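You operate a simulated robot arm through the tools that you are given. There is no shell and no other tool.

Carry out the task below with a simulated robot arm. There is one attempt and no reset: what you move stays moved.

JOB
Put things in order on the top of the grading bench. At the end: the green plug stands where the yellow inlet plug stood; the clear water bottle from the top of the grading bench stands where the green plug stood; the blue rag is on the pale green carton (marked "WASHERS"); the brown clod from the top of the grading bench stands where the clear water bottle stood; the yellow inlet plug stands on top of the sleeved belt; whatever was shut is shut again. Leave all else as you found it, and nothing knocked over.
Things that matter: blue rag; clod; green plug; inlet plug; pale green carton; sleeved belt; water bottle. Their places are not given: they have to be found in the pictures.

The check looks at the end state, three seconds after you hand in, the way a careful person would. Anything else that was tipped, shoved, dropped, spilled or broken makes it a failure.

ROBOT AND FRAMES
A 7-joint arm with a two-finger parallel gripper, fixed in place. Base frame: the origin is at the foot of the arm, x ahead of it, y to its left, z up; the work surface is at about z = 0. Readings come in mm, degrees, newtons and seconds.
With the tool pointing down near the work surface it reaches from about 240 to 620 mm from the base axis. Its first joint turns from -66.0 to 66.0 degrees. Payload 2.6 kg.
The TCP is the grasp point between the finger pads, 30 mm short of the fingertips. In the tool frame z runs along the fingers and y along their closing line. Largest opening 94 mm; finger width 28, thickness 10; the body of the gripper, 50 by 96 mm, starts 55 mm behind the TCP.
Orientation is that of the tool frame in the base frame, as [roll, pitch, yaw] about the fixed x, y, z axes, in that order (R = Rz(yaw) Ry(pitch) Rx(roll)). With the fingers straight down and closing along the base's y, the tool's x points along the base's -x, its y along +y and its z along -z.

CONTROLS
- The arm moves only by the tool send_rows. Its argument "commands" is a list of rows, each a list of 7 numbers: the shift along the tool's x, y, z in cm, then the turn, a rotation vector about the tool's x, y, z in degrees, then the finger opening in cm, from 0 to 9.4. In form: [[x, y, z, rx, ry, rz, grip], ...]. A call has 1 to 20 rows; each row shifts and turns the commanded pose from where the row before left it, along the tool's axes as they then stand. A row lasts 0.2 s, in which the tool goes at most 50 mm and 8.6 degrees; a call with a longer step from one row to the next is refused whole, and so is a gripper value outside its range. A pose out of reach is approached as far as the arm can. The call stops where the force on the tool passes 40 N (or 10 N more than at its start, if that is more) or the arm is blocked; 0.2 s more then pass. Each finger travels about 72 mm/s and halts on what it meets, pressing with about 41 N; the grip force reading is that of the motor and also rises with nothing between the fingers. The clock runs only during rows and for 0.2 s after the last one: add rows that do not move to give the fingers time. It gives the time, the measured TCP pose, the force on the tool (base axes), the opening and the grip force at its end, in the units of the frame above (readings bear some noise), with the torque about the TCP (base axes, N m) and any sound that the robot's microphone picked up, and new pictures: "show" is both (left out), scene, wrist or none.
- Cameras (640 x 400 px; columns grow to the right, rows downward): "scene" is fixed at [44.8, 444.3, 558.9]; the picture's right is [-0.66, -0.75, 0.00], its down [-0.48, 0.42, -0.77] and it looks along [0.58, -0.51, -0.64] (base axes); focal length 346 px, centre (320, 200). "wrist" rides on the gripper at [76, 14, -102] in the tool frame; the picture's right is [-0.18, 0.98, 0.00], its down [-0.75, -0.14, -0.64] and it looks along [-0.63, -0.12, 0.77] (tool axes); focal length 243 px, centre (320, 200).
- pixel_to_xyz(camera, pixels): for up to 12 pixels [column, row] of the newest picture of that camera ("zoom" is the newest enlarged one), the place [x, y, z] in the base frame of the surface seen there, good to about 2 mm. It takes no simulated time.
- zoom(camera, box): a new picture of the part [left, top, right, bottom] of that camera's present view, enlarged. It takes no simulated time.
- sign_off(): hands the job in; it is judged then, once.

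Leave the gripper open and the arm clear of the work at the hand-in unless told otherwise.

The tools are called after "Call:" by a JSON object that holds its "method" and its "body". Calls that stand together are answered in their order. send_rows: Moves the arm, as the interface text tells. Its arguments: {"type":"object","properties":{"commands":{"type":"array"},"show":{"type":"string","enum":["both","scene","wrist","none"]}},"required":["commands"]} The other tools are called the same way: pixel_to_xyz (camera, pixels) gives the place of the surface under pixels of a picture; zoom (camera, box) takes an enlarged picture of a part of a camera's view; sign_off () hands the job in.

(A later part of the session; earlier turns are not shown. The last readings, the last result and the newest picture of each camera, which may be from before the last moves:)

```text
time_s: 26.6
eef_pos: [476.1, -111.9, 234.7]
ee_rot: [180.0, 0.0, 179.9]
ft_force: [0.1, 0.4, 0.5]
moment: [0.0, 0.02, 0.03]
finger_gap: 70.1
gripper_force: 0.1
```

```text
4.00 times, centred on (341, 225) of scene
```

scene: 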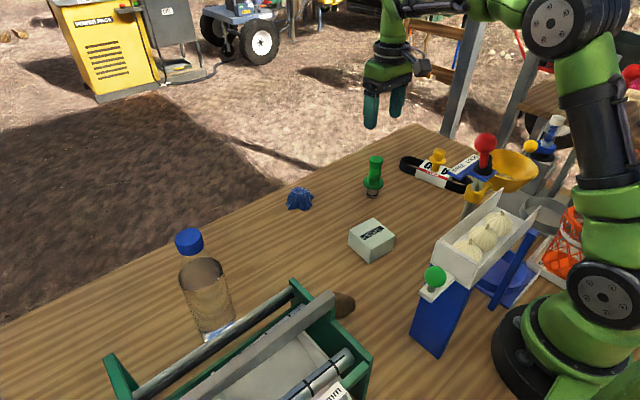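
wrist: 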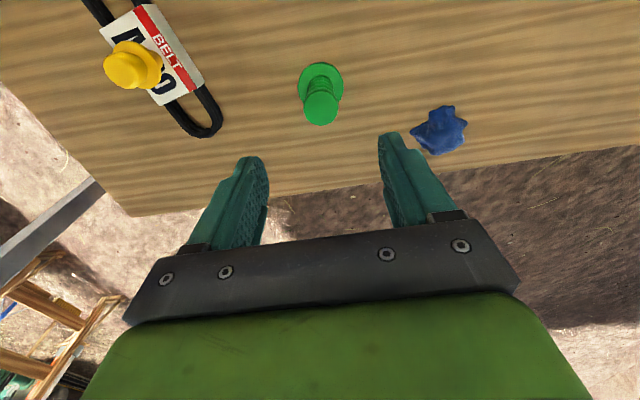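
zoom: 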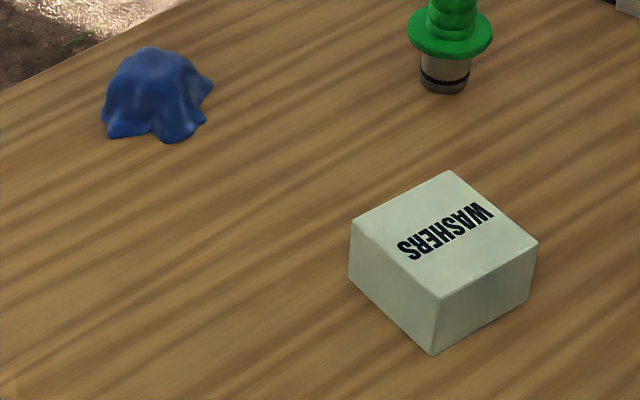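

Call:
{"method": "pixel_to_xyz", "body": {"camera": "zoom", "pixels": [[448, 172], [537, 242], [438, 298], [352, 222], [443, 235], [105, 100], [110, 135], [165, 140], [205, 120], [212, 88], [150, 52], [150, 80]]}}

Call:
{"method": "pixel_to_xyz", "body": {"camera": "wrist", "pixels": [[411, 132], [441, 107], [450, 107], [467, 126], [463, 142], [436, 153], [445, 140], [438, 130], [450, 130], [425, 128]]}}

```text
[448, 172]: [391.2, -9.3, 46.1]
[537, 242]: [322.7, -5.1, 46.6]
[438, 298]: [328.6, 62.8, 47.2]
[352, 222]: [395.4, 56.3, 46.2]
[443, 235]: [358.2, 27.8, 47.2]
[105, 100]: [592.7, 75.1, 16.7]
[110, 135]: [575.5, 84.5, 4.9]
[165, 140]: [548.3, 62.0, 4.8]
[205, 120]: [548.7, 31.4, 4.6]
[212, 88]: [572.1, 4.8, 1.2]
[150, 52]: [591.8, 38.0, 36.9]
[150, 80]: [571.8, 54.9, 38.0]
```

```text
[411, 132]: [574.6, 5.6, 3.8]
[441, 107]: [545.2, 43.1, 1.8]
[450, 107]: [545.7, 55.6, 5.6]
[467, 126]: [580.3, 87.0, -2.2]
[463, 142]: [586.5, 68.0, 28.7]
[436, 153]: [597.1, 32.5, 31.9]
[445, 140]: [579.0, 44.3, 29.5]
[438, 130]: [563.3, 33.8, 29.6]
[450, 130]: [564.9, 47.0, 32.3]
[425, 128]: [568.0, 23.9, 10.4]
```

The rag's dome is roughly x 548–600 and y 30–68, 37 mm high, with thin skirt tips pointing along y. Closing along x suits it better, so I'll turn the gripper 90° and move to above (576,48).

Call:
{"method": "send_rows", "body": {"commands": [[0, 0, 0, 0, 0, 8.2, 8], [0, 0, 0, 0, 0, 8.2, 9.4], [0, 0, 0, 0, 0, 8.2, 9.4], [0, 0, 0, 0, 0, 8.2, 9.4], [0, 0, 0, 0, 0, 8.2, 9.4], [0, 0, 0, 0, 0, 8.2, 9.4], [0, 0, 0, 0, 0, 8.2, 9.4], [0, 0, 0, 0, 0, 8.2, 9.4], [0, 0, 0, 0, 0, 8.2, 9.4], [0, 0, 0, 0, 0, 8.1, 9.4], [0, 0, 0, 0, 0, 8.1, 9.4], [4.0, 2.48, 0, 0, 0, 0, 9.4], [4.0, 2.48, 0, 0, 0, 0, 9.4], [4.0, 2.48, 0, 0, 0, 0, 9.4], [4.0, 2.48, 0, 0, 0, 0, 9.4], [0, 0, 4, 0, 0, 0, 9.4], [0, 0, 4, 0, 0, 0, 9.4], [0, 0, 3, 0, 0, 0, 9.4], [0, 0, 0, 0, 0, 0, 9.4]]}}

```text
time_s: 30.6
eef_pos: [574.9, 49.2, 126.2]
ee_rot: [180.0, 0.0, 89.9]
ft_force: [-0.5, -0.3, -0.4]
moment: [0.0, 0.04, 0.0]
finger_gap: 93.9
gripper_force: 0.1
```

scene: 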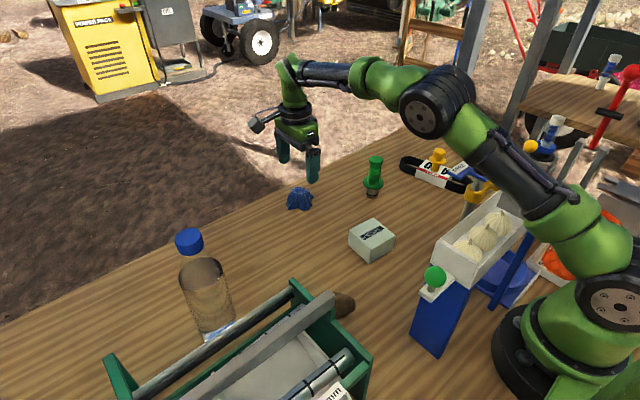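
wrist: 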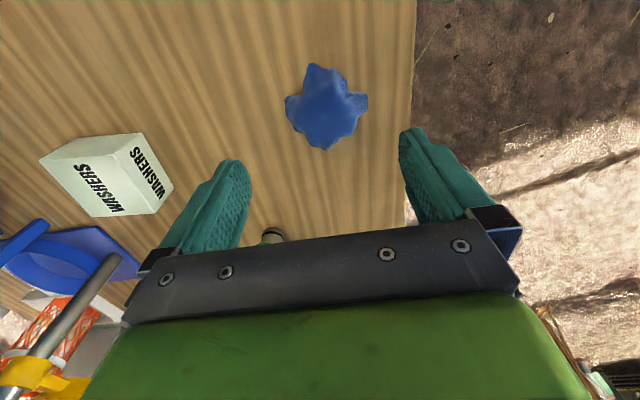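

Call:
{"method": "zoom", "body": {"camera": "wrist", "box": [270, 50, 430, 160]}}

Call:
{"method": "pixel_to_xyz", "body": {"camera": "wrist", "pixels": [[313, 66], [287, 100], [300, 130], [325, 147], [352, 135], [367, 102], [360, 95], [340, 72], [328, 110], [410, 100], [345, 110], [310, 110]]}}

```text
3.64 times, centred on (350, 105) of wrist
```

zoom: 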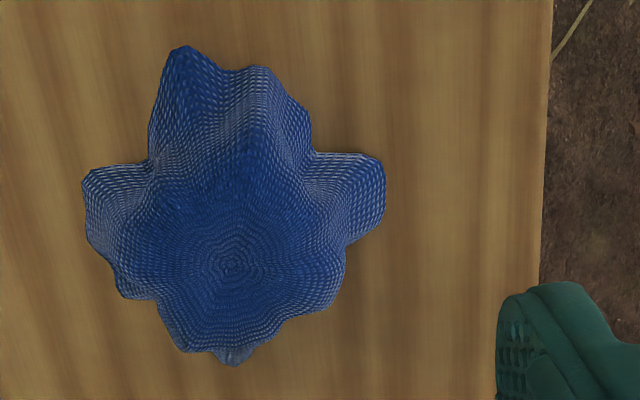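

```text
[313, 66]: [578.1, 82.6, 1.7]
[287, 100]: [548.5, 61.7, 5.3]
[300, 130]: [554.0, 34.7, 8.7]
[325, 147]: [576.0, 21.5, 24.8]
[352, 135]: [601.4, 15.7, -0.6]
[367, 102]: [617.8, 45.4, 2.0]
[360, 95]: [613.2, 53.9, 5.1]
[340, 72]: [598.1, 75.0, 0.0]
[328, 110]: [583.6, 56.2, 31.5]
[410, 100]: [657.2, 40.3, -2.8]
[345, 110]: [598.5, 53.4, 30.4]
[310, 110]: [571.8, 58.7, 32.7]
```

The rag spans x 547–618 and y 10–85, with the dome centred at about (582,47). I'll shift +7 mm in x and descend to TCP z≈37, so the tips are about 7 mm above the bench, then close gently.

Call:
{"method": "send_rows", "body": {"commands": [[-0.2, 0.7, 3, 0, 0, 0, 9.4], [0, 0, 3, 0, 0, 0, 9.4], [0, 0, 2.0, 0, 0, 0, 9.4], [0, 0, 0.9, 0, 0, 0, 9.4], [0, 0, 0, 0, 0, 0, 9.4], [0, 0, 0, 0, 0, 0, 9.4]]}}

Call:
{"method": "zoom", "body": {"camera": "scene", "box": [260, 140, 350, 220]}}

```text
time_s: 32.0
eef_pos: [584.4, 45.6, 40.5]
ee_rot: [179.7, -0.2, 90.0]
ft_force: [0.0, 0.2, -0.1]
moment: [-0.01, -0.02, -0.03]
finger_gap: 94.0
gripper_force: 0.1
```

scene: 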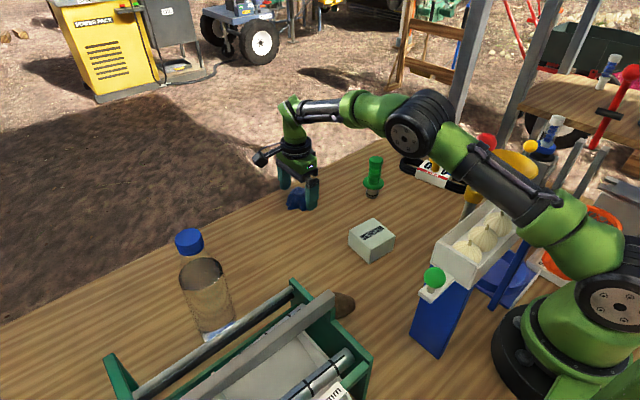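
wrist: 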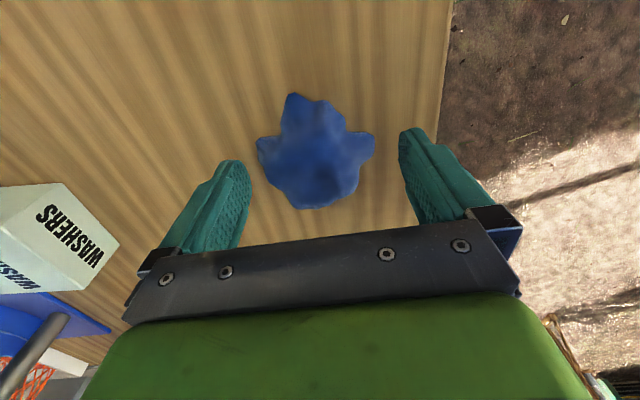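

```text
5.00 times, centred on (305, 180) of scene
```

zoom: 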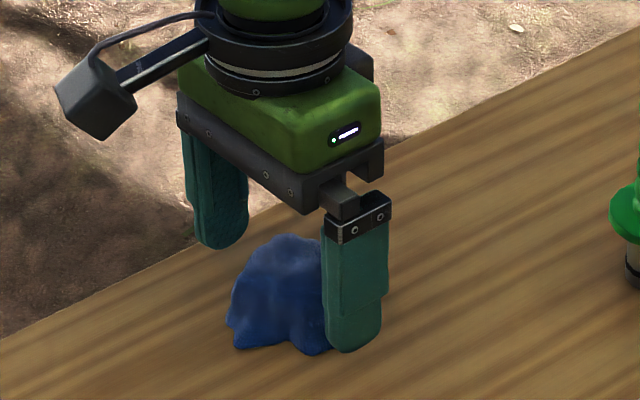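

The rag sits between the fingers, with the tips ~10 mm above the bench. I'll go down 3 mm more and close on it.

Call:
{"method": "send_rows", "body": {"commands": [[0, 0, 0.3, 0, 0, 0, 9], [0, 0, 0, 0, 0, 0, 8], [0, 0, 0, 0, 0, 0, 7], [0, 0, 0, 0, 0, 0, 6], [0, 0, 0, 0, 0, 0, 5], [0, 0, 0, 0, 0, 0, 4], [0, 0, 0, 0, 0, 0, 3], [0, 0, 0, 0, 0, 0, 2], [0, 0, 0, 0, 0, 0, 2]]}}

Call:
{"method": "zoom", "body": {"camera": "scene", "box": [260, 140, 350, 220]}}

```text
time_s: 34.0
eef_pos: [583.0, 45.9, 38.8]
ee_rot: [179.6, -0.1, 89.9]
ft_force: [-1.0, 0.6, 1.0]
moment: [0.04, 0.07, 0.04]
finger_gap: 47.2
gripper_force: 41.3
```

scene: 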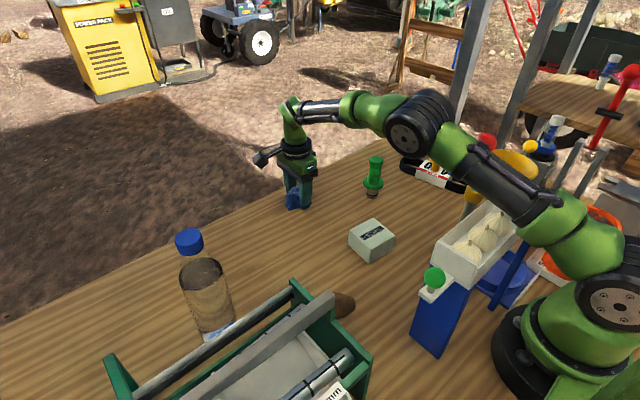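
wrist: 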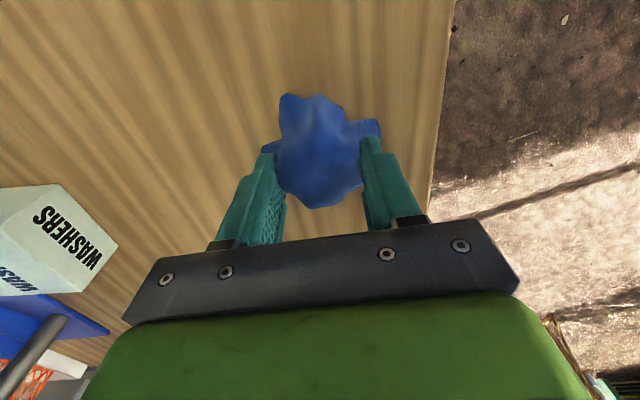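

```text
5.00 times, centred on (305, 180) of scene
```

zoom: 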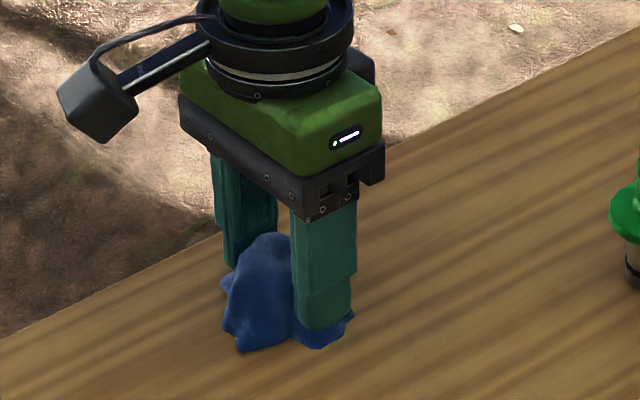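

It's gripped with a gap of 47 mm. I'll lift slowly and check that the rag stays in the hold.

Call:
{"method": "send_rows", "body": {"commands": [[0, 0, -0.5, 0, 0, 0, 2], [0, 0, -1, 0, 0, 0, 2], [0, 0, -2, 0, 0, 0, 2], [0, 0, -2, 0, 0, 0, 2], [0, 0, -2, 0, 0, 0, 2], [0, 0, 0, 0, 0, 0, 2]]}}

Call:
{"method": "zoom", "body": {"camera": "scene", "box": [260, 120, 350, 220]}}

```text
time_s: 35.4
eef_pos: [582.4, 45.7, 110.8]
ee_rot: [180.0, 0.0, 90.0]
ft_force: [-0.5, 0.3, -0.7]
moment: [0.02, 0.0, -0.01]
finger_gap: 46.6
gripper_force: 40.8
```

scene: 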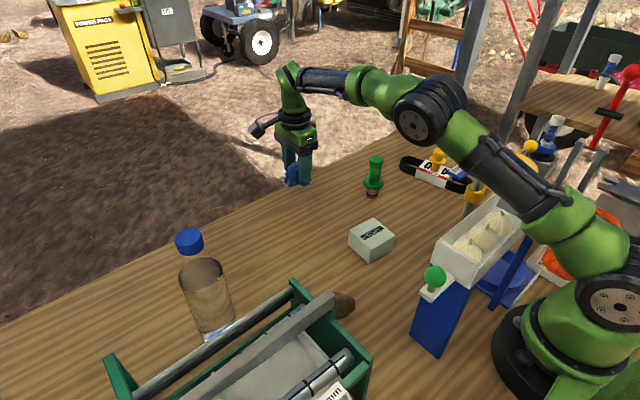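
wrist: 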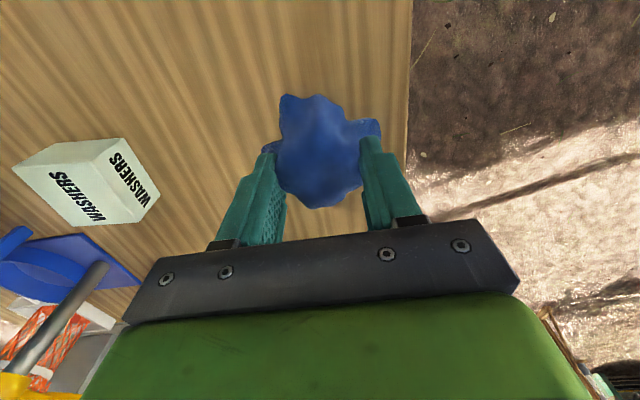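

```text
4.00 times, centred on (305, 170) of scene
```

zoom: 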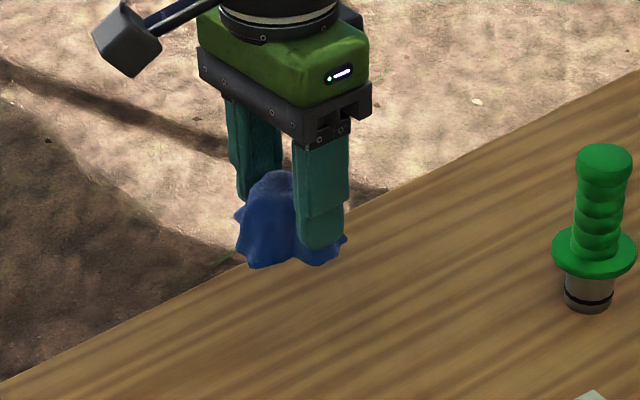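

The rag is firmly held. Before bringing it over the carton (top centre ≈ (359.5,26), z≈47), I'll check how close the squash tray and lever structure come.

Call:
{"method": "pixel_to_xyz", "body": {"camera": "scene", "pixels": [[438, 242], [496, 196], [478, 250], [530, 222], [460, 250], [500, 222], [476, 193], [436, 275], [440, 330], [490, 285], [412, 330], [515, 260]]}}

Call:
{"method": "send_rows", "body": {"commands": [[0, 0, -3, 0, 0, 0, 2], [0, 0, -3, 0, 0, 0, 2], [-0.333, -3.725, 0, 0, 0, 0, 2], [-0.333, -3.725, 0, 0, 0, 0, 2], [-0.333, -3.725, 0, 0, 0, 0, 2], [0, 0, 0, 0, 0, 0, 2]]}}

```text
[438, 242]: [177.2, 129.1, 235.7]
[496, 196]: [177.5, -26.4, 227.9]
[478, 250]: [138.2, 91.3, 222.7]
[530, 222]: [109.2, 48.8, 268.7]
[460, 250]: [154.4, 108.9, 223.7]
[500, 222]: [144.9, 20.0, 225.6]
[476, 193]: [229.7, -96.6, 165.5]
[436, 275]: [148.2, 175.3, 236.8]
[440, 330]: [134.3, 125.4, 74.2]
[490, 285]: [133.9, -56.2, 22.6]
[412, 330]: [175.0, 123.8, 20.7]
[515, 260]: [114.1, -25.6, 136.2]
```

```text
time_s: 36.8
eef_pos: [471.6, 33.9, 168.3]
ee_rot: [180.0, 0.1, 90.0]
ft_force: [0.1, -0.4, -0.7]
moment: [0.0, -0.03, 0.0]
finger_gap: 46.8
gripper_force: 40.8
```

scene: 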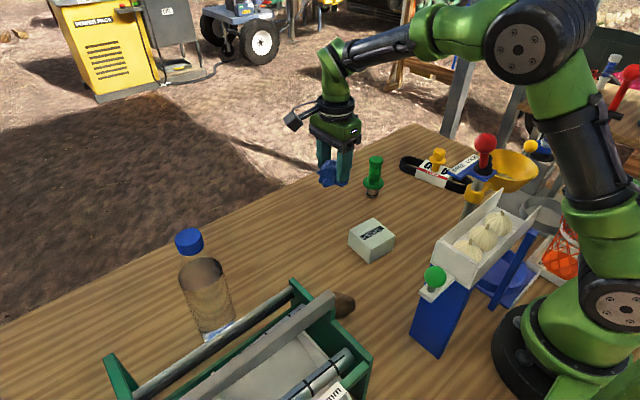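
wrist: 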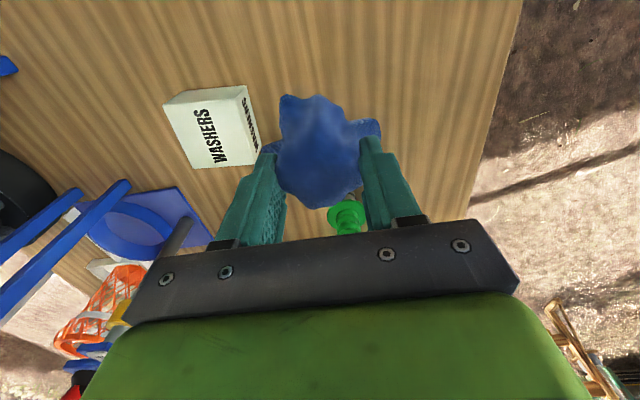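

The tray stays at x≤180, so the hand at x≥311 is clear of it. I'll continue to above the carton.

Call:
{"method": "send_rows", "body": {"commands": [[-0.28, -3.725, 0, 0, 0, 0, 2], [-0.28, -3.725, 0, 0, 0, 0, 2], [-0.28, -3.725, 0, 0, 0, 0, 2], [0, 0, 3, 0, 0, 0, 2], [0, 0, 2, 0, 0, 0, 2], [0, 0, 0, 0, 0, 0, 2]]}}

Call:
{"method": "zoom", "body": {"camera": "scene", "box": [320, 150, 440, 270]}}

```text
time_s: 38.2
eef_pos: [361.8, 25.2, 116.9]
ee_rot: [180.0, 0.0, 90.0]
ft_force: [-0.4, 0.3, 0.2]
moment: [0.04, 0.05, -0.02]
finger_gap: 47.1
gripper_force: 41.0
```

scene: 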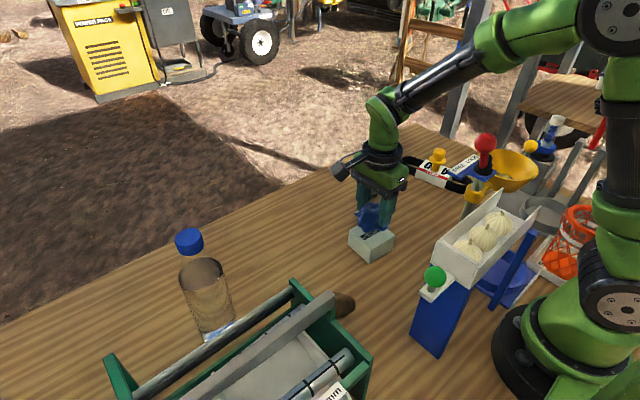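
wrist: 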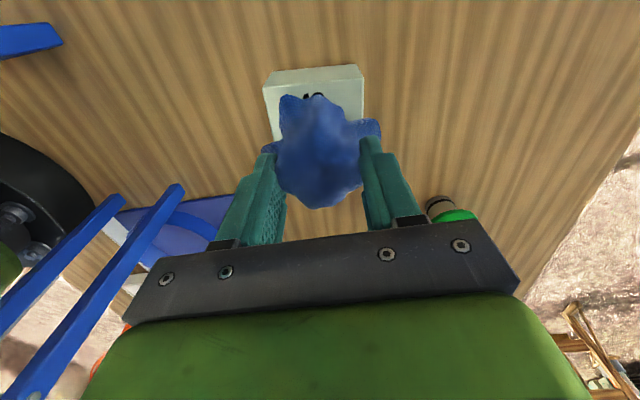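

```text
3.33 times, centred on (380, 210) of scene
```

zoom: 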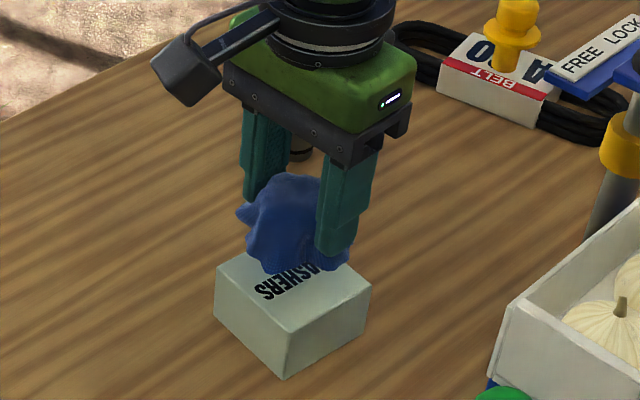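

It's centred over the carton. I'll lower to just above its top.

Call:
{"method": "send_rows", "body": {"commands": [[0, 0, 1.5, 0, 0, 0, 2], [0, 0, 1.2, 0, 0, 0, 2], [0, 0, 0, 0, 0, 0, 2]], "show": "none"}}

Call:
{"method": "zoom", "body": {"camera": "scene", "box": [320, 170, 440, 270]}}

Call:
{"method": "send_rows", "body": {"commands": [[0, 0, 0.2, 0, 0, 0, 2], [0, 0, 0, 0, 0, 0, 2]], "show": "none"}}

Call:
{"method": "send_rows", "body": {"commands": [[0, 0, 0.1, 0, 0, 0, 2], [0, 0, 0, 0, 0, 0, 2]], "show": "none"}}

```text
time_s: 39.0
eef_pos: [361.1, 27.4, 90.5]
ee_rot: [180.0, 0.1, 90.0]
ft_force: [0.5, 0.5, -0.6]
moment: [-0.01, 0.02, 0.02]
finger_gap: 46.7
gripper_force: 41.3
```

```text
4.00 times, centred on (380, 220) of scene
```

zoom: 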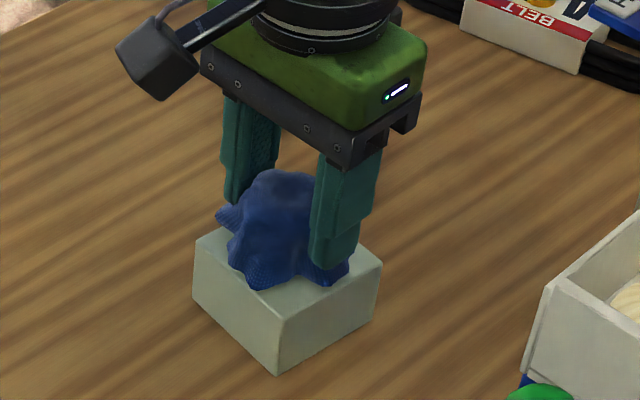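

```text
time_s: 39.6
eef_pos: [360.2, 26.3, 89.1]
ee_rot: [180.0, 0.1, 90.0]
ft_force: [-0.5, 0.4, -0.6]
moment: [0.01, 0.01, -0.02]
finger_gap: 46.8
gripper_force: 41.0
```

```text
time_s: 40.2
eef_pos: [361.9, 26.4, 88.3]
ee_rot: [-180.0, 0.0, 90.0]
ft_force: [0.1, 0.2, 0.8]
moment: [-0.04, 0.01, 0.0]
finger_gap: 46.5
gripper_force: 41.0
```

Call:
{"method": "send_rows", "body": {"commands": [[0, 0, 0.1, 0, 0, 0, 2], [0, 0, 0, 0, 0, 0, 2]], "show": "none"}}

Call:
{"method": "send_rows", "body": {"commands": [[0, 0, 0.1, 0, 0, 0, 2], [0, 0, 0, 0, 0, 0, 2]], "show": "none"}}

Call:
{"method": "send_rows", "body": {"commands": [[0, 0, 0.1, 0, 0, 0, 2], [0, 0, 0, 0, 0, 0, 2]], "show": "none"}}

Call:
{"method": "zoom", "body": {"camera": "scene", "box": [320, 170, 440, 270]}}

```text
time_s: 40.8
eef_pos: [360.8, 28.4, 88.0]
ee_rot: [179.9, 0.0, 90.0]
ft_force: [-0.3, 0.4, 0.0]
moment: [0.0, -0.01, 0.01]
finger_gap: 46.7
gripper_force: 40.9
```

```text
time_s: 41.4
eef_pos: [361.9, 27.2, 86.2]
ee_rot: [-179.9, 0.0, 90.0]
ft_force: [0.2, 0.1, -1.3]
moment: [0.02, -0.01, 0.02]
finger_gap: 46.8
gripper_force: 41.2
```

```text
time_s: 42.0
eef_pos: [360.9, 29.2, 85.6]
ee_rot: [180.0, 0.0, 90.0]
ft_force: [0.6, -0.2, -0.8]
moment: [-0.03, -0.01, 0.01]
finger_gap: 46.8
gripper_force: 41.3
```

```text
4.00 times, centred on (380, 220) of scene
```

zoom: 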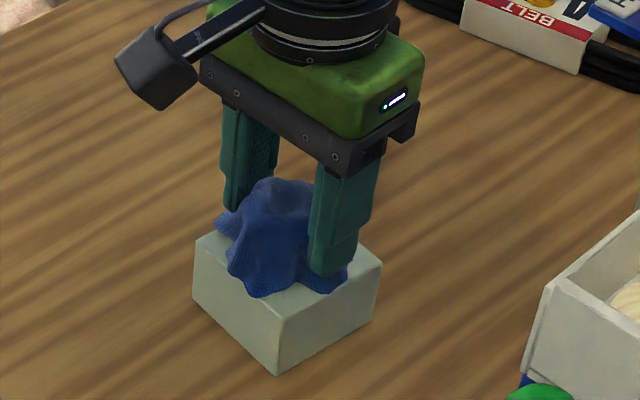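

Call:
{"method": "send_rows", "body": {"commands": [[0, 0, 0.1, 0, 0, 0, 2], [0, 0, 0, 0, 0, 0, 2]], "show": "none"}}

Call:
{"method": "send_rows", "body": {"commands": [[0, 0, 0.1, 0, 0, 0, 2], [0, 0, 0, 0, 0, 0, 2]], "show": "none"}}

Call:
{"method": "zoom", "body": {"camera": "scene", "box": [320, 170, 440, 270]}}

```text
time_s: 42.6
eef_pos: [360.4, 26.0, 85.6]
ee_rot: [-179.9, 0.0, 90.0]
ft_force: [-0.6, 0.2, -0.3]
moment: [-0.01, 0.02, -0.01]
finger_gap: 46.7
gripper_force: 40.7
```

```text
time_s: 43.2
eef_pos: [359.0, 27.1, 84.3]
ee_rot: [-180.0, 0.0, 90.0]
ft_force: [0.5, -0.6, -1.2]
moment: [-0.01, 0.0, -0.02]
finger_gap: 46.8
gripper_force: 40.9
```

```text
4.00 times, centred on (380, 220) of scene
```

zoom: 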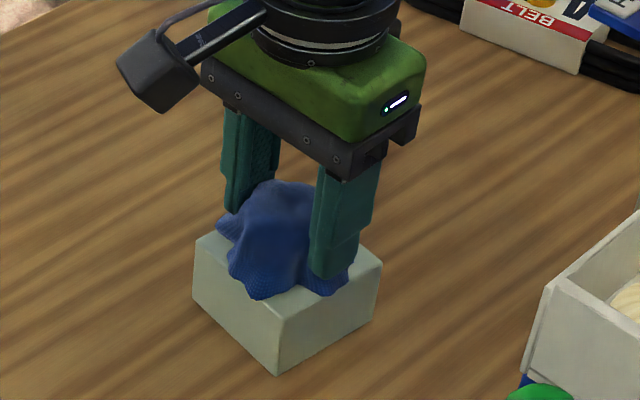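

The soft rag looks to be touching or only ~1–2 mm above the top. I'll lower 2 mm more, with the tips still above the carton, then release slowly.

Call:
{"method": "send_rows", "body": {"commands": [[0, 0, 0.1, 0, 0, 0, 2], [0, 0, 0.1, 0, 0, 0, 2], [0, 0, 0, 0, 0, 0, 2]], "show": "none"}}

Call:
{"method": "send_rows", "body": {"commands": [[0, 0, 0, 0, 0, 0, 4.8], [0, 0, 0, 0, 0, 0, 5.2], [0, 0, 0, 0, 0, 0, 5.8], [0, 0, 0, 0, 0, 0, 6.6], [0, 0, 0, 0, 0, 0, 7.6], [0, 0, 0, 0, 0, 0, 8.6], [0, 0, 0, 0, 0, 0, 9.4], [0, 0, 0, 0, 0, 0, 9.4]]}}

Call:
{"method": "zoom", "body": {"camera": "scene", "box": [320, 170, 440, 270]}}

```text
time_s: 44.1
eef_pos: [360.7, 27.8, 83.0]
ee_rot: [179.9, 0.0, 89.7]
ft_force: [-2.8, -1.5, 8.4]
moment: [-0.03, 0.21, 0.05]
finger_gap: 46.8
gripper_force: 41.0
stopped in row 3: the force on the tool passed its limit at 41 N (the readings are from after the stop); the commanded pose is now the measured one
```

```text
time_s: 45.9
eef_pos: [359.5, 28.3, 83.7]
ee_rot: [179.8, -0.1, 89.8]
ft_force: [-0.2, -0.1, 0.3]
moment: [-0.01, -0.02, -0.01]
finger_gap: 94.0
gripper_force: 0.1
```

scene: 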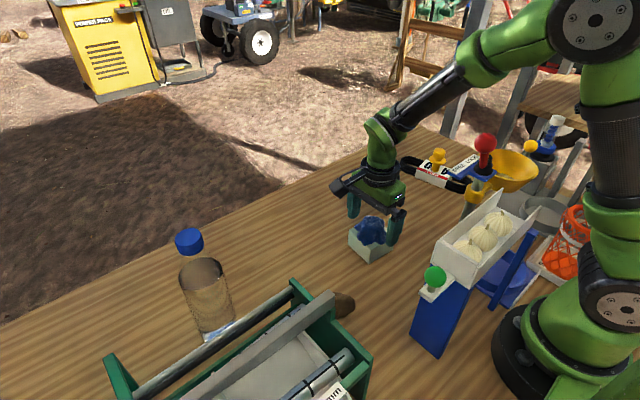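
wrist: 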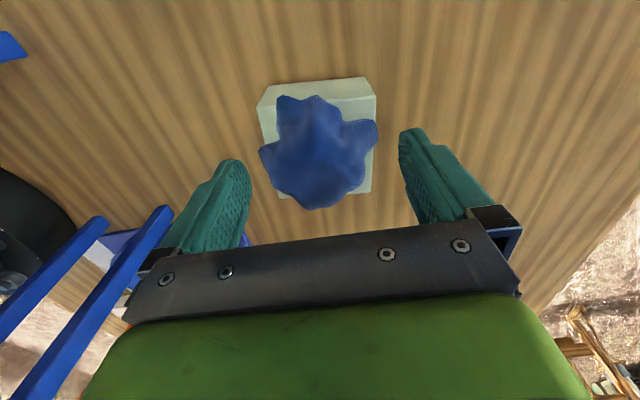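

```text
4.00 times, centred on (380, 220) of scene
```

zoom: 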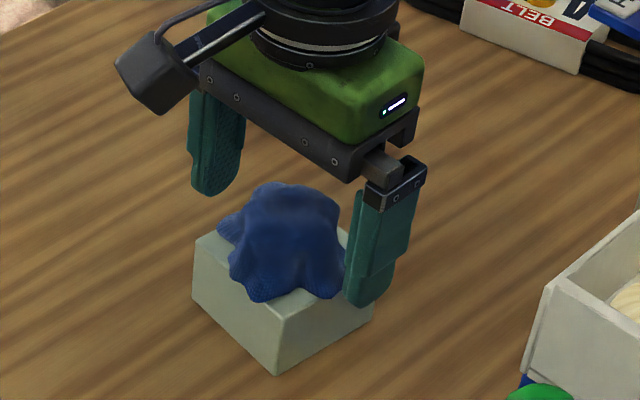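

The rag lies on the carton and the gripper is clear of it. I'll rise and move to about (320,180,300) to look at the clod, tray and bottle with the wrist camera.

Call:
{"method": "send_rows", "body": {"commands": [[0, 0, -2, 0, 0, 0, 9.4], [0, 0, -3, 0, 0, 0, 9.4], [0, 0, -4, 0, 0, 0, 9.4], [0, 0, -4, 0, 0, 0, 9.4], [0, 0, -4, 0, 0, 0, 9.4], [0, 0, -4.5, 0, 0, 0, 9.4], [4, -1, 0, 0, 0, 0, 9.4], [4, -1, 0, 0, 0, 0, 9.4], [4, -1, 0, 0, 0, 0, 9.4], [3, -1, 0, 0, 0, 0, 9.4], [0, 0, 0, 0, 0, 0, 9.4]]}}

Call:
{"method": "zoom", "body": {"camera": "scene", "box": [320, 170, 440, 270]}}

```text
time_s: 48.3
eef_pos: [321.4, 180.8, 298.0]
ee_rot: [179.8, -0.1, 89.9]
ft_force: [0.0, -0.4, 0.4]
moment: [-0.01, -0.03, -0.03]
finger_gap: 93.8
gripper_force: 0.0
```

scene: 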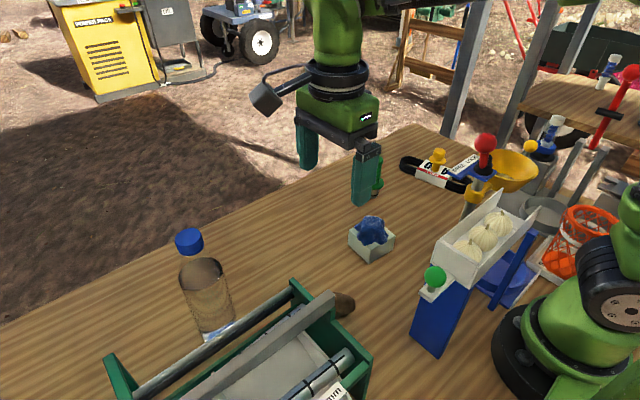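
wrist: 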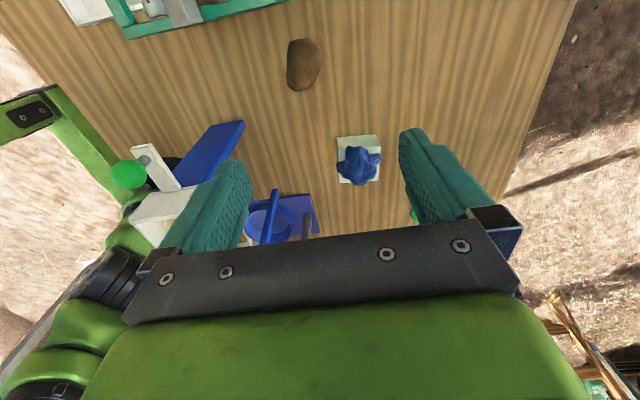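

```text
4.00 times, centred on (380, 220) of scene
```

zoom: 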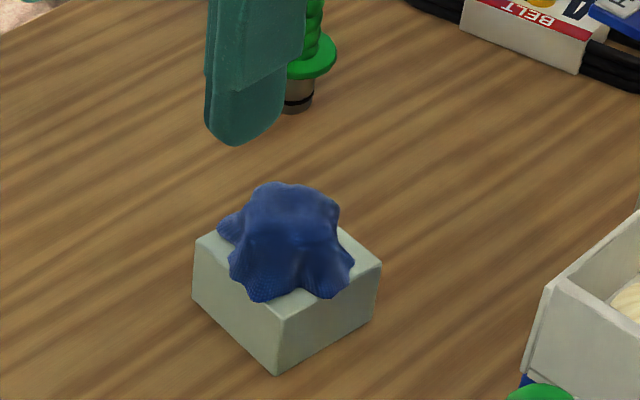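

Rag is secure on the carton. The clod is fully visible at wrist (304,65). I'll zoom and measure it together with the tray's edge.

Call:
{"method": "zoom", "body": {"camera": "wrist", "box": [250, 0, 378, 110]}}

Call:
{"method": "pixel_to_xyz", "body": {"camera": "wrist", "pixels": [[304, 65], [290, 45], [300, 39], [321, 48], [318, 75], [305, 90], [288, 80], [297, 60], [315, 60], [125, 38], [270, 5], [240, 15]]}}

```text
3.64 times, centred on (314, 55) of wrist
```

zoom: 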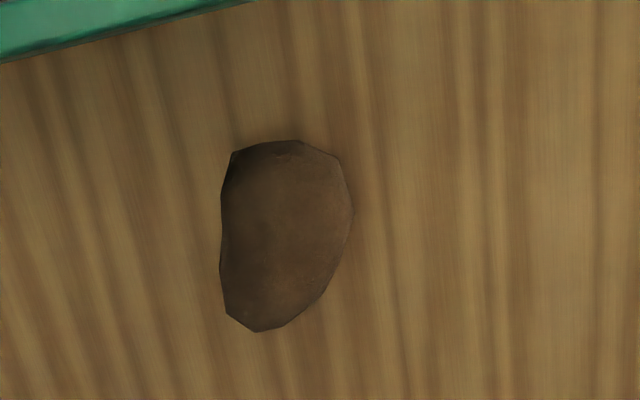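

```text
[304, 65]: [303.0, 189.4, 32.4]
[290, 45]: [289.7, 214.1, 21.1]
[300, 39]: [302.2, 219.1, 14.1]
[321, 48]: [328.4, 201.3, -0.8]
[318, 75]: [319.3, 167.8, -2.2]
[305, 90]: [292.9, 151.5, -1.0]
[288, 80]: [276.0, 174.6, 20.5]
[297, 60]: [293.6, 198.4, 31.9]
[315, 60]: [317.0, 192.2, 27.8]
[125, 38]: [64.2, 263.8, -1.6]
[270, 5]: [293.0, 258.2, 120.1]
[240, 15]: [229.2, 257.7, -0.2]
```

The clod is about 68 mm long in y, 48 mm wide in x and 33 mm high, centred at about (302,188). With the present yaw the camera would hit the tray end at y≈258, so I'll turn the gripper 180° to put the camera on the -y side. This also suits the bottle. I turn in place at z≈298.

Call:
{"method": "send_rows", "body": {"commands": [[0, 0, 0, 0, 0, -8.2, 9.4], [0, 0, 0, 0, 0, -8.2, 9.4], [0, 0, 0, 0, 0, -8.2, 9.4], [0, 0, 0, 0, 0, -8.2, 9.4], [0, 0, 0, 0, 0, -8.2, 9.4], [0, 0, 0, 0, 0, -8.2, 9.4], [0, 0, 0, 0, 0, -8.2, 9.4], [0, 0, 0, 0, 0, -8.2, 9.4], [0, 0, 0, 0, 0, -8.2, 9.4], [0, 0, 0, 0, 0, -8.1, 9.4], [0, 0, 0, 0, 0, -8.1, 9.4], [0, 0, 0, 0, 0, 0, 9.4]], "show": "none"}}

Call:
{"method": "send_rows", "body": {"commands": [[0, 0, 0, 0, 0, -8.2, 9.4], [0, 0, 0, 0, 0, -8.2, 9.4], [0, 0, 0, 0, 0, -8.2, 9.4], [0, 0, 0, 0, 0, -8.2, 9.4], [0, 0, 0, 0, 0, -8.2, 9.4], [0, 0, 0, 0, 0, -8.2, 9.4], [0, 0, 0, 0, 0, -8.2, 9.4], [0, 0, 0, 0, 0, -8.2, 9.4], [0, 0, 0, 0, 0, -8.2, 9.4], [0, 0, 0, 0, 0, -8.1, 9.4], [0, 0, 0, 0, 0, -8.1, 9.4], [0, 0, 0, 0, 0, 0, 9.4]]}}

```text
time_s: 50.9
eef_pos: [320.5, 177.3, 298.0]
ee_rot: [180.0, 0.2, 179.9]
ft_force: [0.7, -0.2, 0.1]
moment: [0.02, 0.0, -0.03]
finger_gap: 94.1
gripper_force: 0.0
```

```text
time_s: 53.5
eef_pos: [319.1, 177.7, 297.4]
ee_rot: [-180.0, 0.0, -90.0]
ft_force: [0.3, 0.3, 0.3]
moment: [0.0, 0.01, 0.01]
finger_gap: 94.1
gripper_force: 0.1
```

scene: 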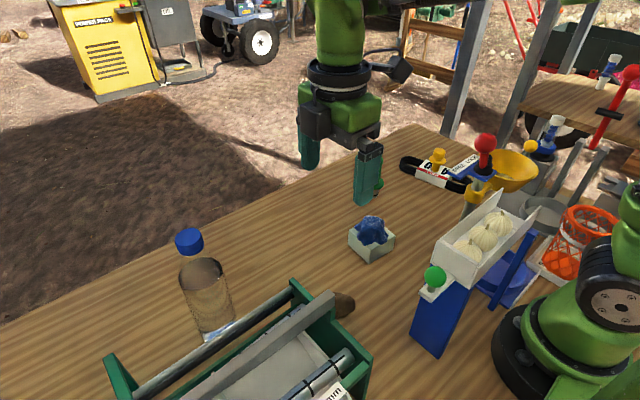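
wrist: 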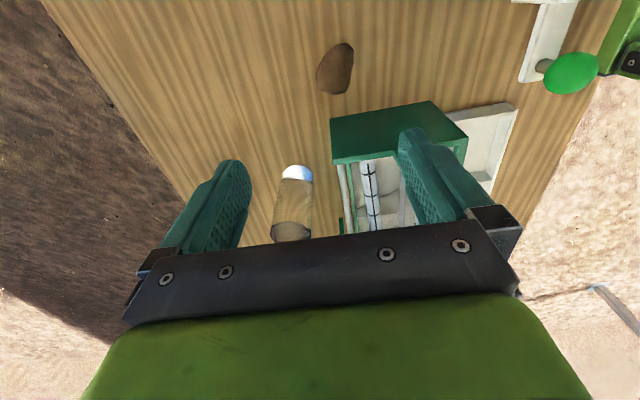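

The turn succeeded. The bottle stands beside the tray's far side. I'll move toward it, to about (397,290,300), to see the cap.

Call:
{"method": "send_rows", "body": {"commands": [[-3.8, -2.6, 0, 0, 0, 0, 8], [-3.8, -2.6, 0, 0, 0, 0, 7], [-3.7, -2.6, 0, 0, 0, 0, 6.5], [0, 0, 0, 0, 0, 0, 6.5], [0, 0, 0, 0, 0, 0, 6.5]]}}

Call:
{"method": "pixel_to_xyz", "body": {"camera": "scene", "pixels": [[189, 232], [176, 240], [202, 240], [189, 245], [190, 262], [180, 275], [225, 275], [200, 320], [236, 310], [203, 338], [185, 250]]}}

```text
time_s: 54.7
eef_pos: [398.6, 290.5, 298.9]
ee_rot: [-179.9, -0.1, -90.2]
ft_force: [-0.1, 0.6, 0.5]
moment: [0.01, -0.01, 0.0]
finger_gap: 65.2
gripper_force: 0.2
```

scene: 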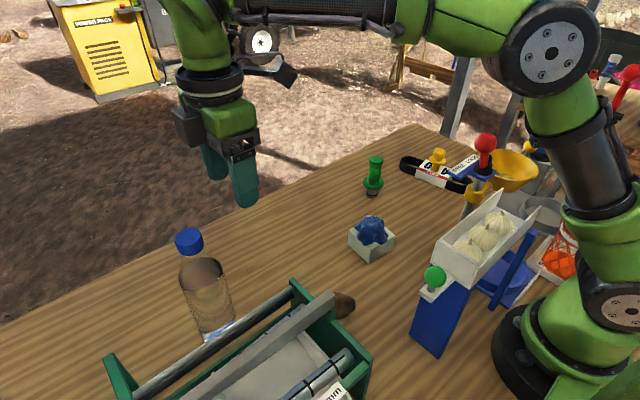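
wrist: 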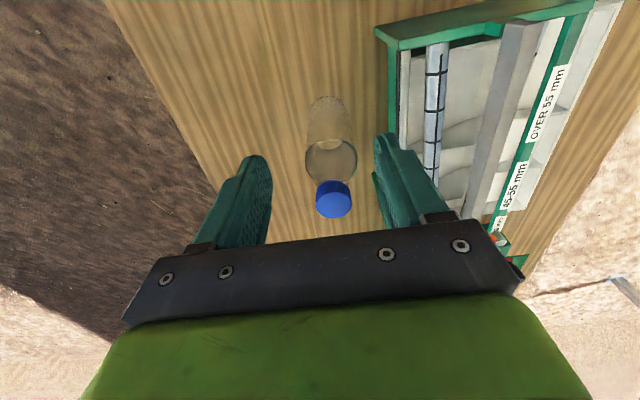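

```text
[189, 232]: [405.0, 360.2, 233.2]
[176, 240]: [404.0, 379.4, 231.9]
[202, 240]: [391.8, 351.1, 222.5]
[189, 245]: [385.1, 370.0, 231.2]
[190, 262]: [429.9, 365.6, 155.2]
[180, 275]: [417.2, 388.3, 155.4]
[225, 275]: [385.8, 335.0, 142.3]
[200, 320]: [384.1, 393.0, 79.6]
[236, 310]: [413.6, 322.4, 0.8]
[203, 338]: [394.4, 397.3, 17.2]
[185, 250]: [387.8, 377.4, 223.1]
```

Call:
{"method": "zoom", "body": {"camera": "wrist", "box": [270, 80, 390, 230]}}

Call:
{"method": "zoom", "body": {"camera": "scene", "box": [150, 215, 260, 355]}}

Call:
{"method": "pixel_to_xyz", "body": {"camera": "wrist", "pixels": [[333, 205], [318, 205], [351, 205], [334, 215], [334, 193], [317, 195], [350, 195], [332, 165], [308, 160], [354, 160], [325, 100], [345, 100]]}}

```text
2.67 times, centred on (330, 155) of wrist
```

zoom: 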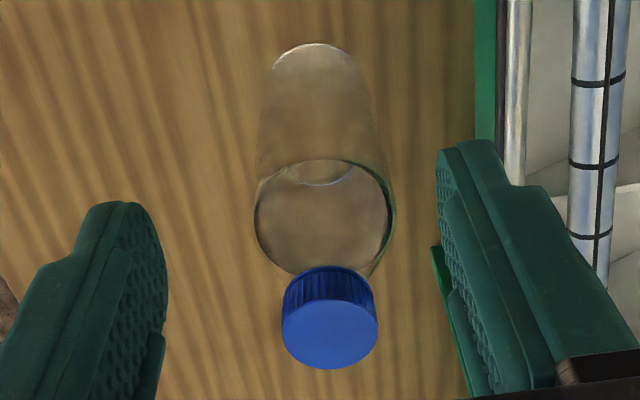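

```text
2.86 times, centred on (205, 285) of scene
```

zoom: 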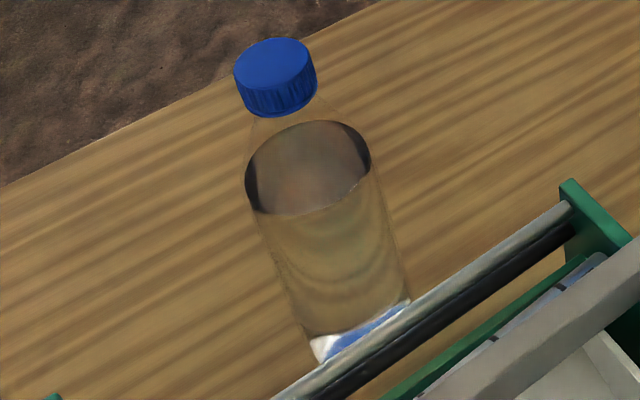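

```text
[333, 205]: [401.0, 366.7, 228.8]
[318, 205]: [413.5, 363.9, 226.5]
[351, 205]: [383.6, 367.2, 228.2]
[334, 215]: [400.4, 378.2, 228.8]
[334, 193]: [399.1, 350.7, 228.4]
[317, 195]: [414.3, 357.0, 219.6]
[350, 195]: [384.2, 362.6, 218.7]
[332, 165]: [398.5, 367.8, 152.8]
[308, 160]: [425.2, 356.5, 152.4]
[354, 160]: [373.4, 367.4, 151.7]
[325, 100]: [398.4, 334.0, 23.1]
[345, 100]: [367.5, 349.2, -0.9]
```

The bottle cap is centred at about (399.5,364). It is 34 mm across with its top at z≈231 and its bottom near 211. I'll move over it, then descend to TCP z≈228 and close on the cap.

Call:
{"method": "send_rows", "body": {"commands": [[-3.7, -0.05, 0, 0, 0, 0, 6.5], [-3.65, -0.05, 0, 0, 0, 0, 6.5], [0, 0, 2, 0, 0, 0, 6.5], [0, 0, 0, 0, 0, 0, 6.5], [0, 0, 0, 0, 0, 0, 6.5]]}}

Call:
{"method": "zoom", "body": {"camera": "scene", "box": [130, 150, 260, 350]}}

```text
time_s: 55.9
eef_pos: [400.3, 364.1, 275.9]
ee_rot: [-179.9, 0.0, -90.2]
ft_force: [-0.6, 0.3, 0.6]
moment: [-0.02, -0.07, -0.02]
finger_gap: 65.1
gripper_force: 0.0
```

scene: 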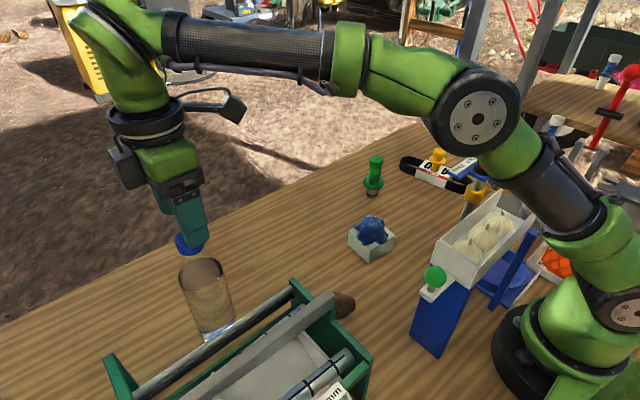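
wrist: 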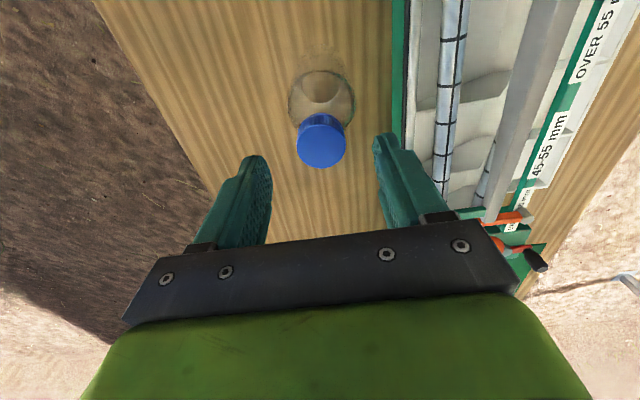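

```text
2.00 times, centred on (195, 250) of scene
```

zoom: 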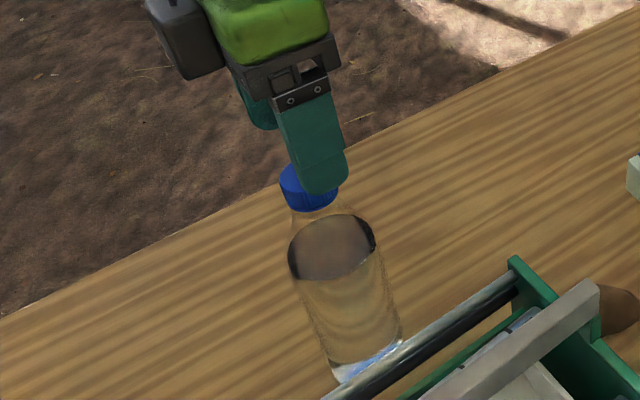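

Call:
{"method": "pixel_to_xyz", "body": {"camera": "wrist", "pixels": [[321, 148], [300, 150], [344, 148], [321, 128], [321, 166], [320, 118]]}}

Call:
{"method": "send_rows", "body": {"commands": [[0, 0, 2, 0, 0, 0, 6.5], [0, 0, 2, 0, 0, 0, 6.5], [0, 0, 0.7, 0, 0, 0, 6.5], [0, 0, 0, 0, 0, 0, 6.5]]}}

```text
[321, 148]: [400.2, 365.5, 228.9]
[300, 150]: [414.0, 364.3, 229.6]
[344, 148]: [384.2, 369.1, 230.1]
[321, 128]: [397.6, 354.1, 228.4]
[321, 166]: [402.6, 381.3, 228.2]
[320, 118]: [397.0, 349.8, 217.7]
```

```text
time_s: 56.9
eef_pos: [400.5, 362.4, 228.2]
ee_rot: [-179.9, 0.0, -90.2]
ft_force: [0.1, -0.2, -0.6]
moment: [0.03, 0.0, 0.0]
finger_gap: 65.0
gripper_force: 0.1
```

scene: 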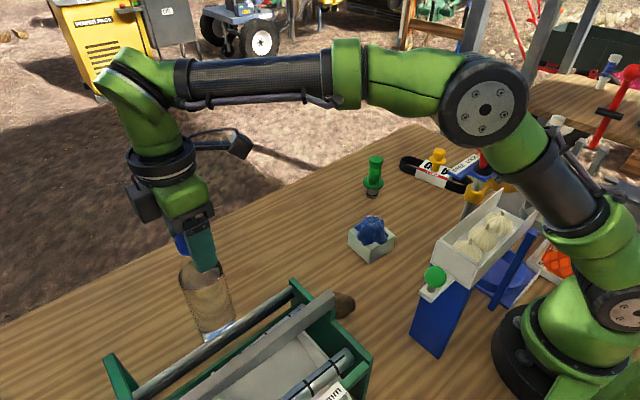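
wrist: 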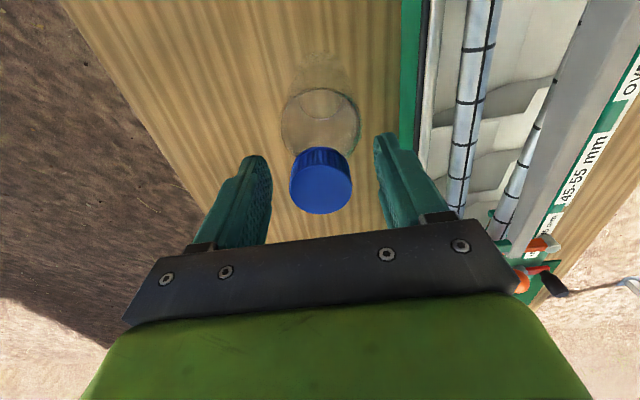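

The cap is centred in x and about 2 mm further in +y. I'll make that small shift, then close slowly on the cap.

Call:
{"method": "send_rows", "body": {"commands": [[-0.2, 0, 0, 0, 0, 0, 6.0], [0, 0, 0, 0, 0, 0, 5.0], [0, 0, 0, 0, 0, 0, 4.2], [0, 0, 0, 0, 0, 0, 3.6], [0, 0, 0, 0, 0, 0, 3.2], [0, 0, 0, 0, 0, 0, 2.5], [0, 0, 0, 0, 0, 0, 2.0], [0, 0, 0, 0, 0, 0, 2.0]]}}

Call:
{"method": "zoom", "body": {"camera": "scene", "box": [130, 190, 260, 350]}}

```text
time_s: 58.7
eef_pos: [400.8, 366.2, 229.6]
ee_rot: [-179.9, 0.1, -90.2]
ft_force: [0.6, -0.8, 0.4]
moment: [0.02, -0.05, 0.03]
finger_gap: 33.3
gripper_force: 41.3
```

scene: 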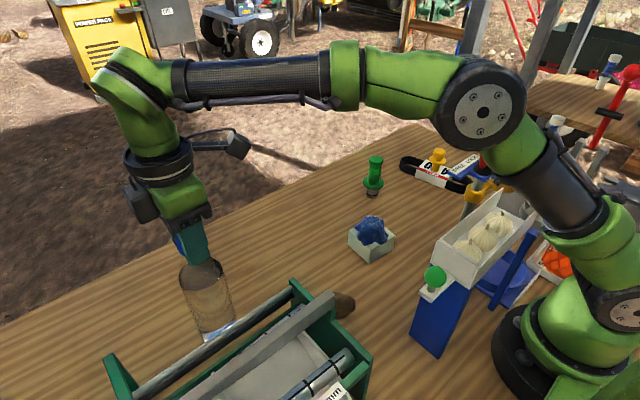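
wrist: 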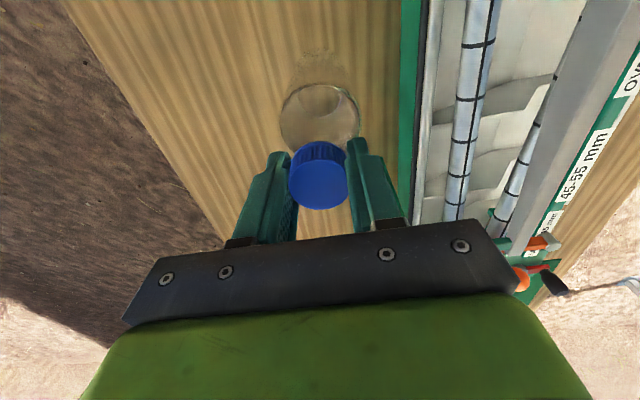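

```text
2.50 times, centred on (195, 270) of scene
```

zoom: 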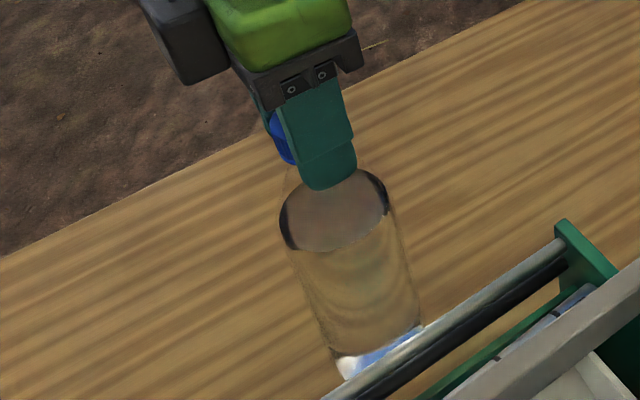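

The cap is held at 33 mm. I'll lift slowly and check the bottle hangs straight.

Call:
{"method": "send_rows", "body": {"commands": [[0, 0, -0.5, 0, 0, 0, 2], [0, 0, -1, 0, 0, 0, 2], [0, 0, -1.5, 0, 0, 0, 2], [0, 0, -1.5, 0, 0, 0, 2], [0, 0, 0, 0, 0, 0, 2], [0, 0, 0, 0, 0, 0, 2]]}}

Call:
{"method": "zoom", "body": {"camera": "scene", "box": [130, 170, 260, 350]}}

```text
time_s: 60.1
eef_pos: [401.1, 365.4, 274.2]
ee_rot: [-179.8, 0.0, -90.1]
ft_force: [0.3, 0.0, -6.0]
moment: [-0.02, -0.01, -0.02]
finger_gap: 33.0
gripper_force: 41.1
```

scene: 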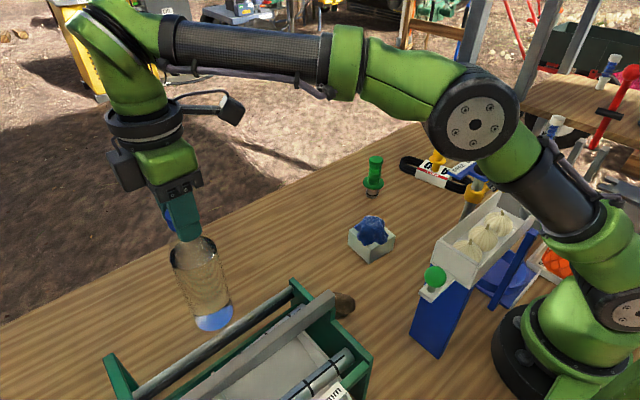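
wrist: 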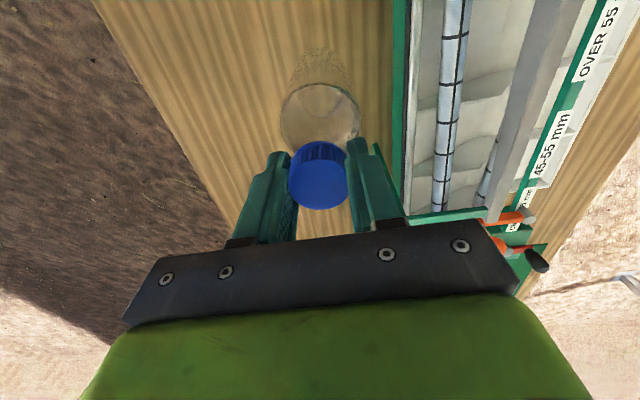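

```text
2.22 times, centred on (195, 260) of scene
```

zoom: 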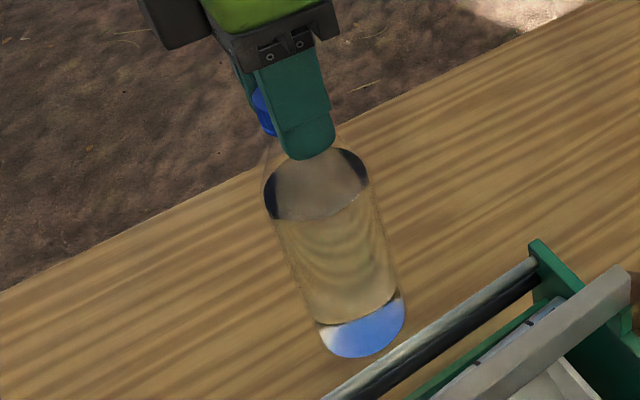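

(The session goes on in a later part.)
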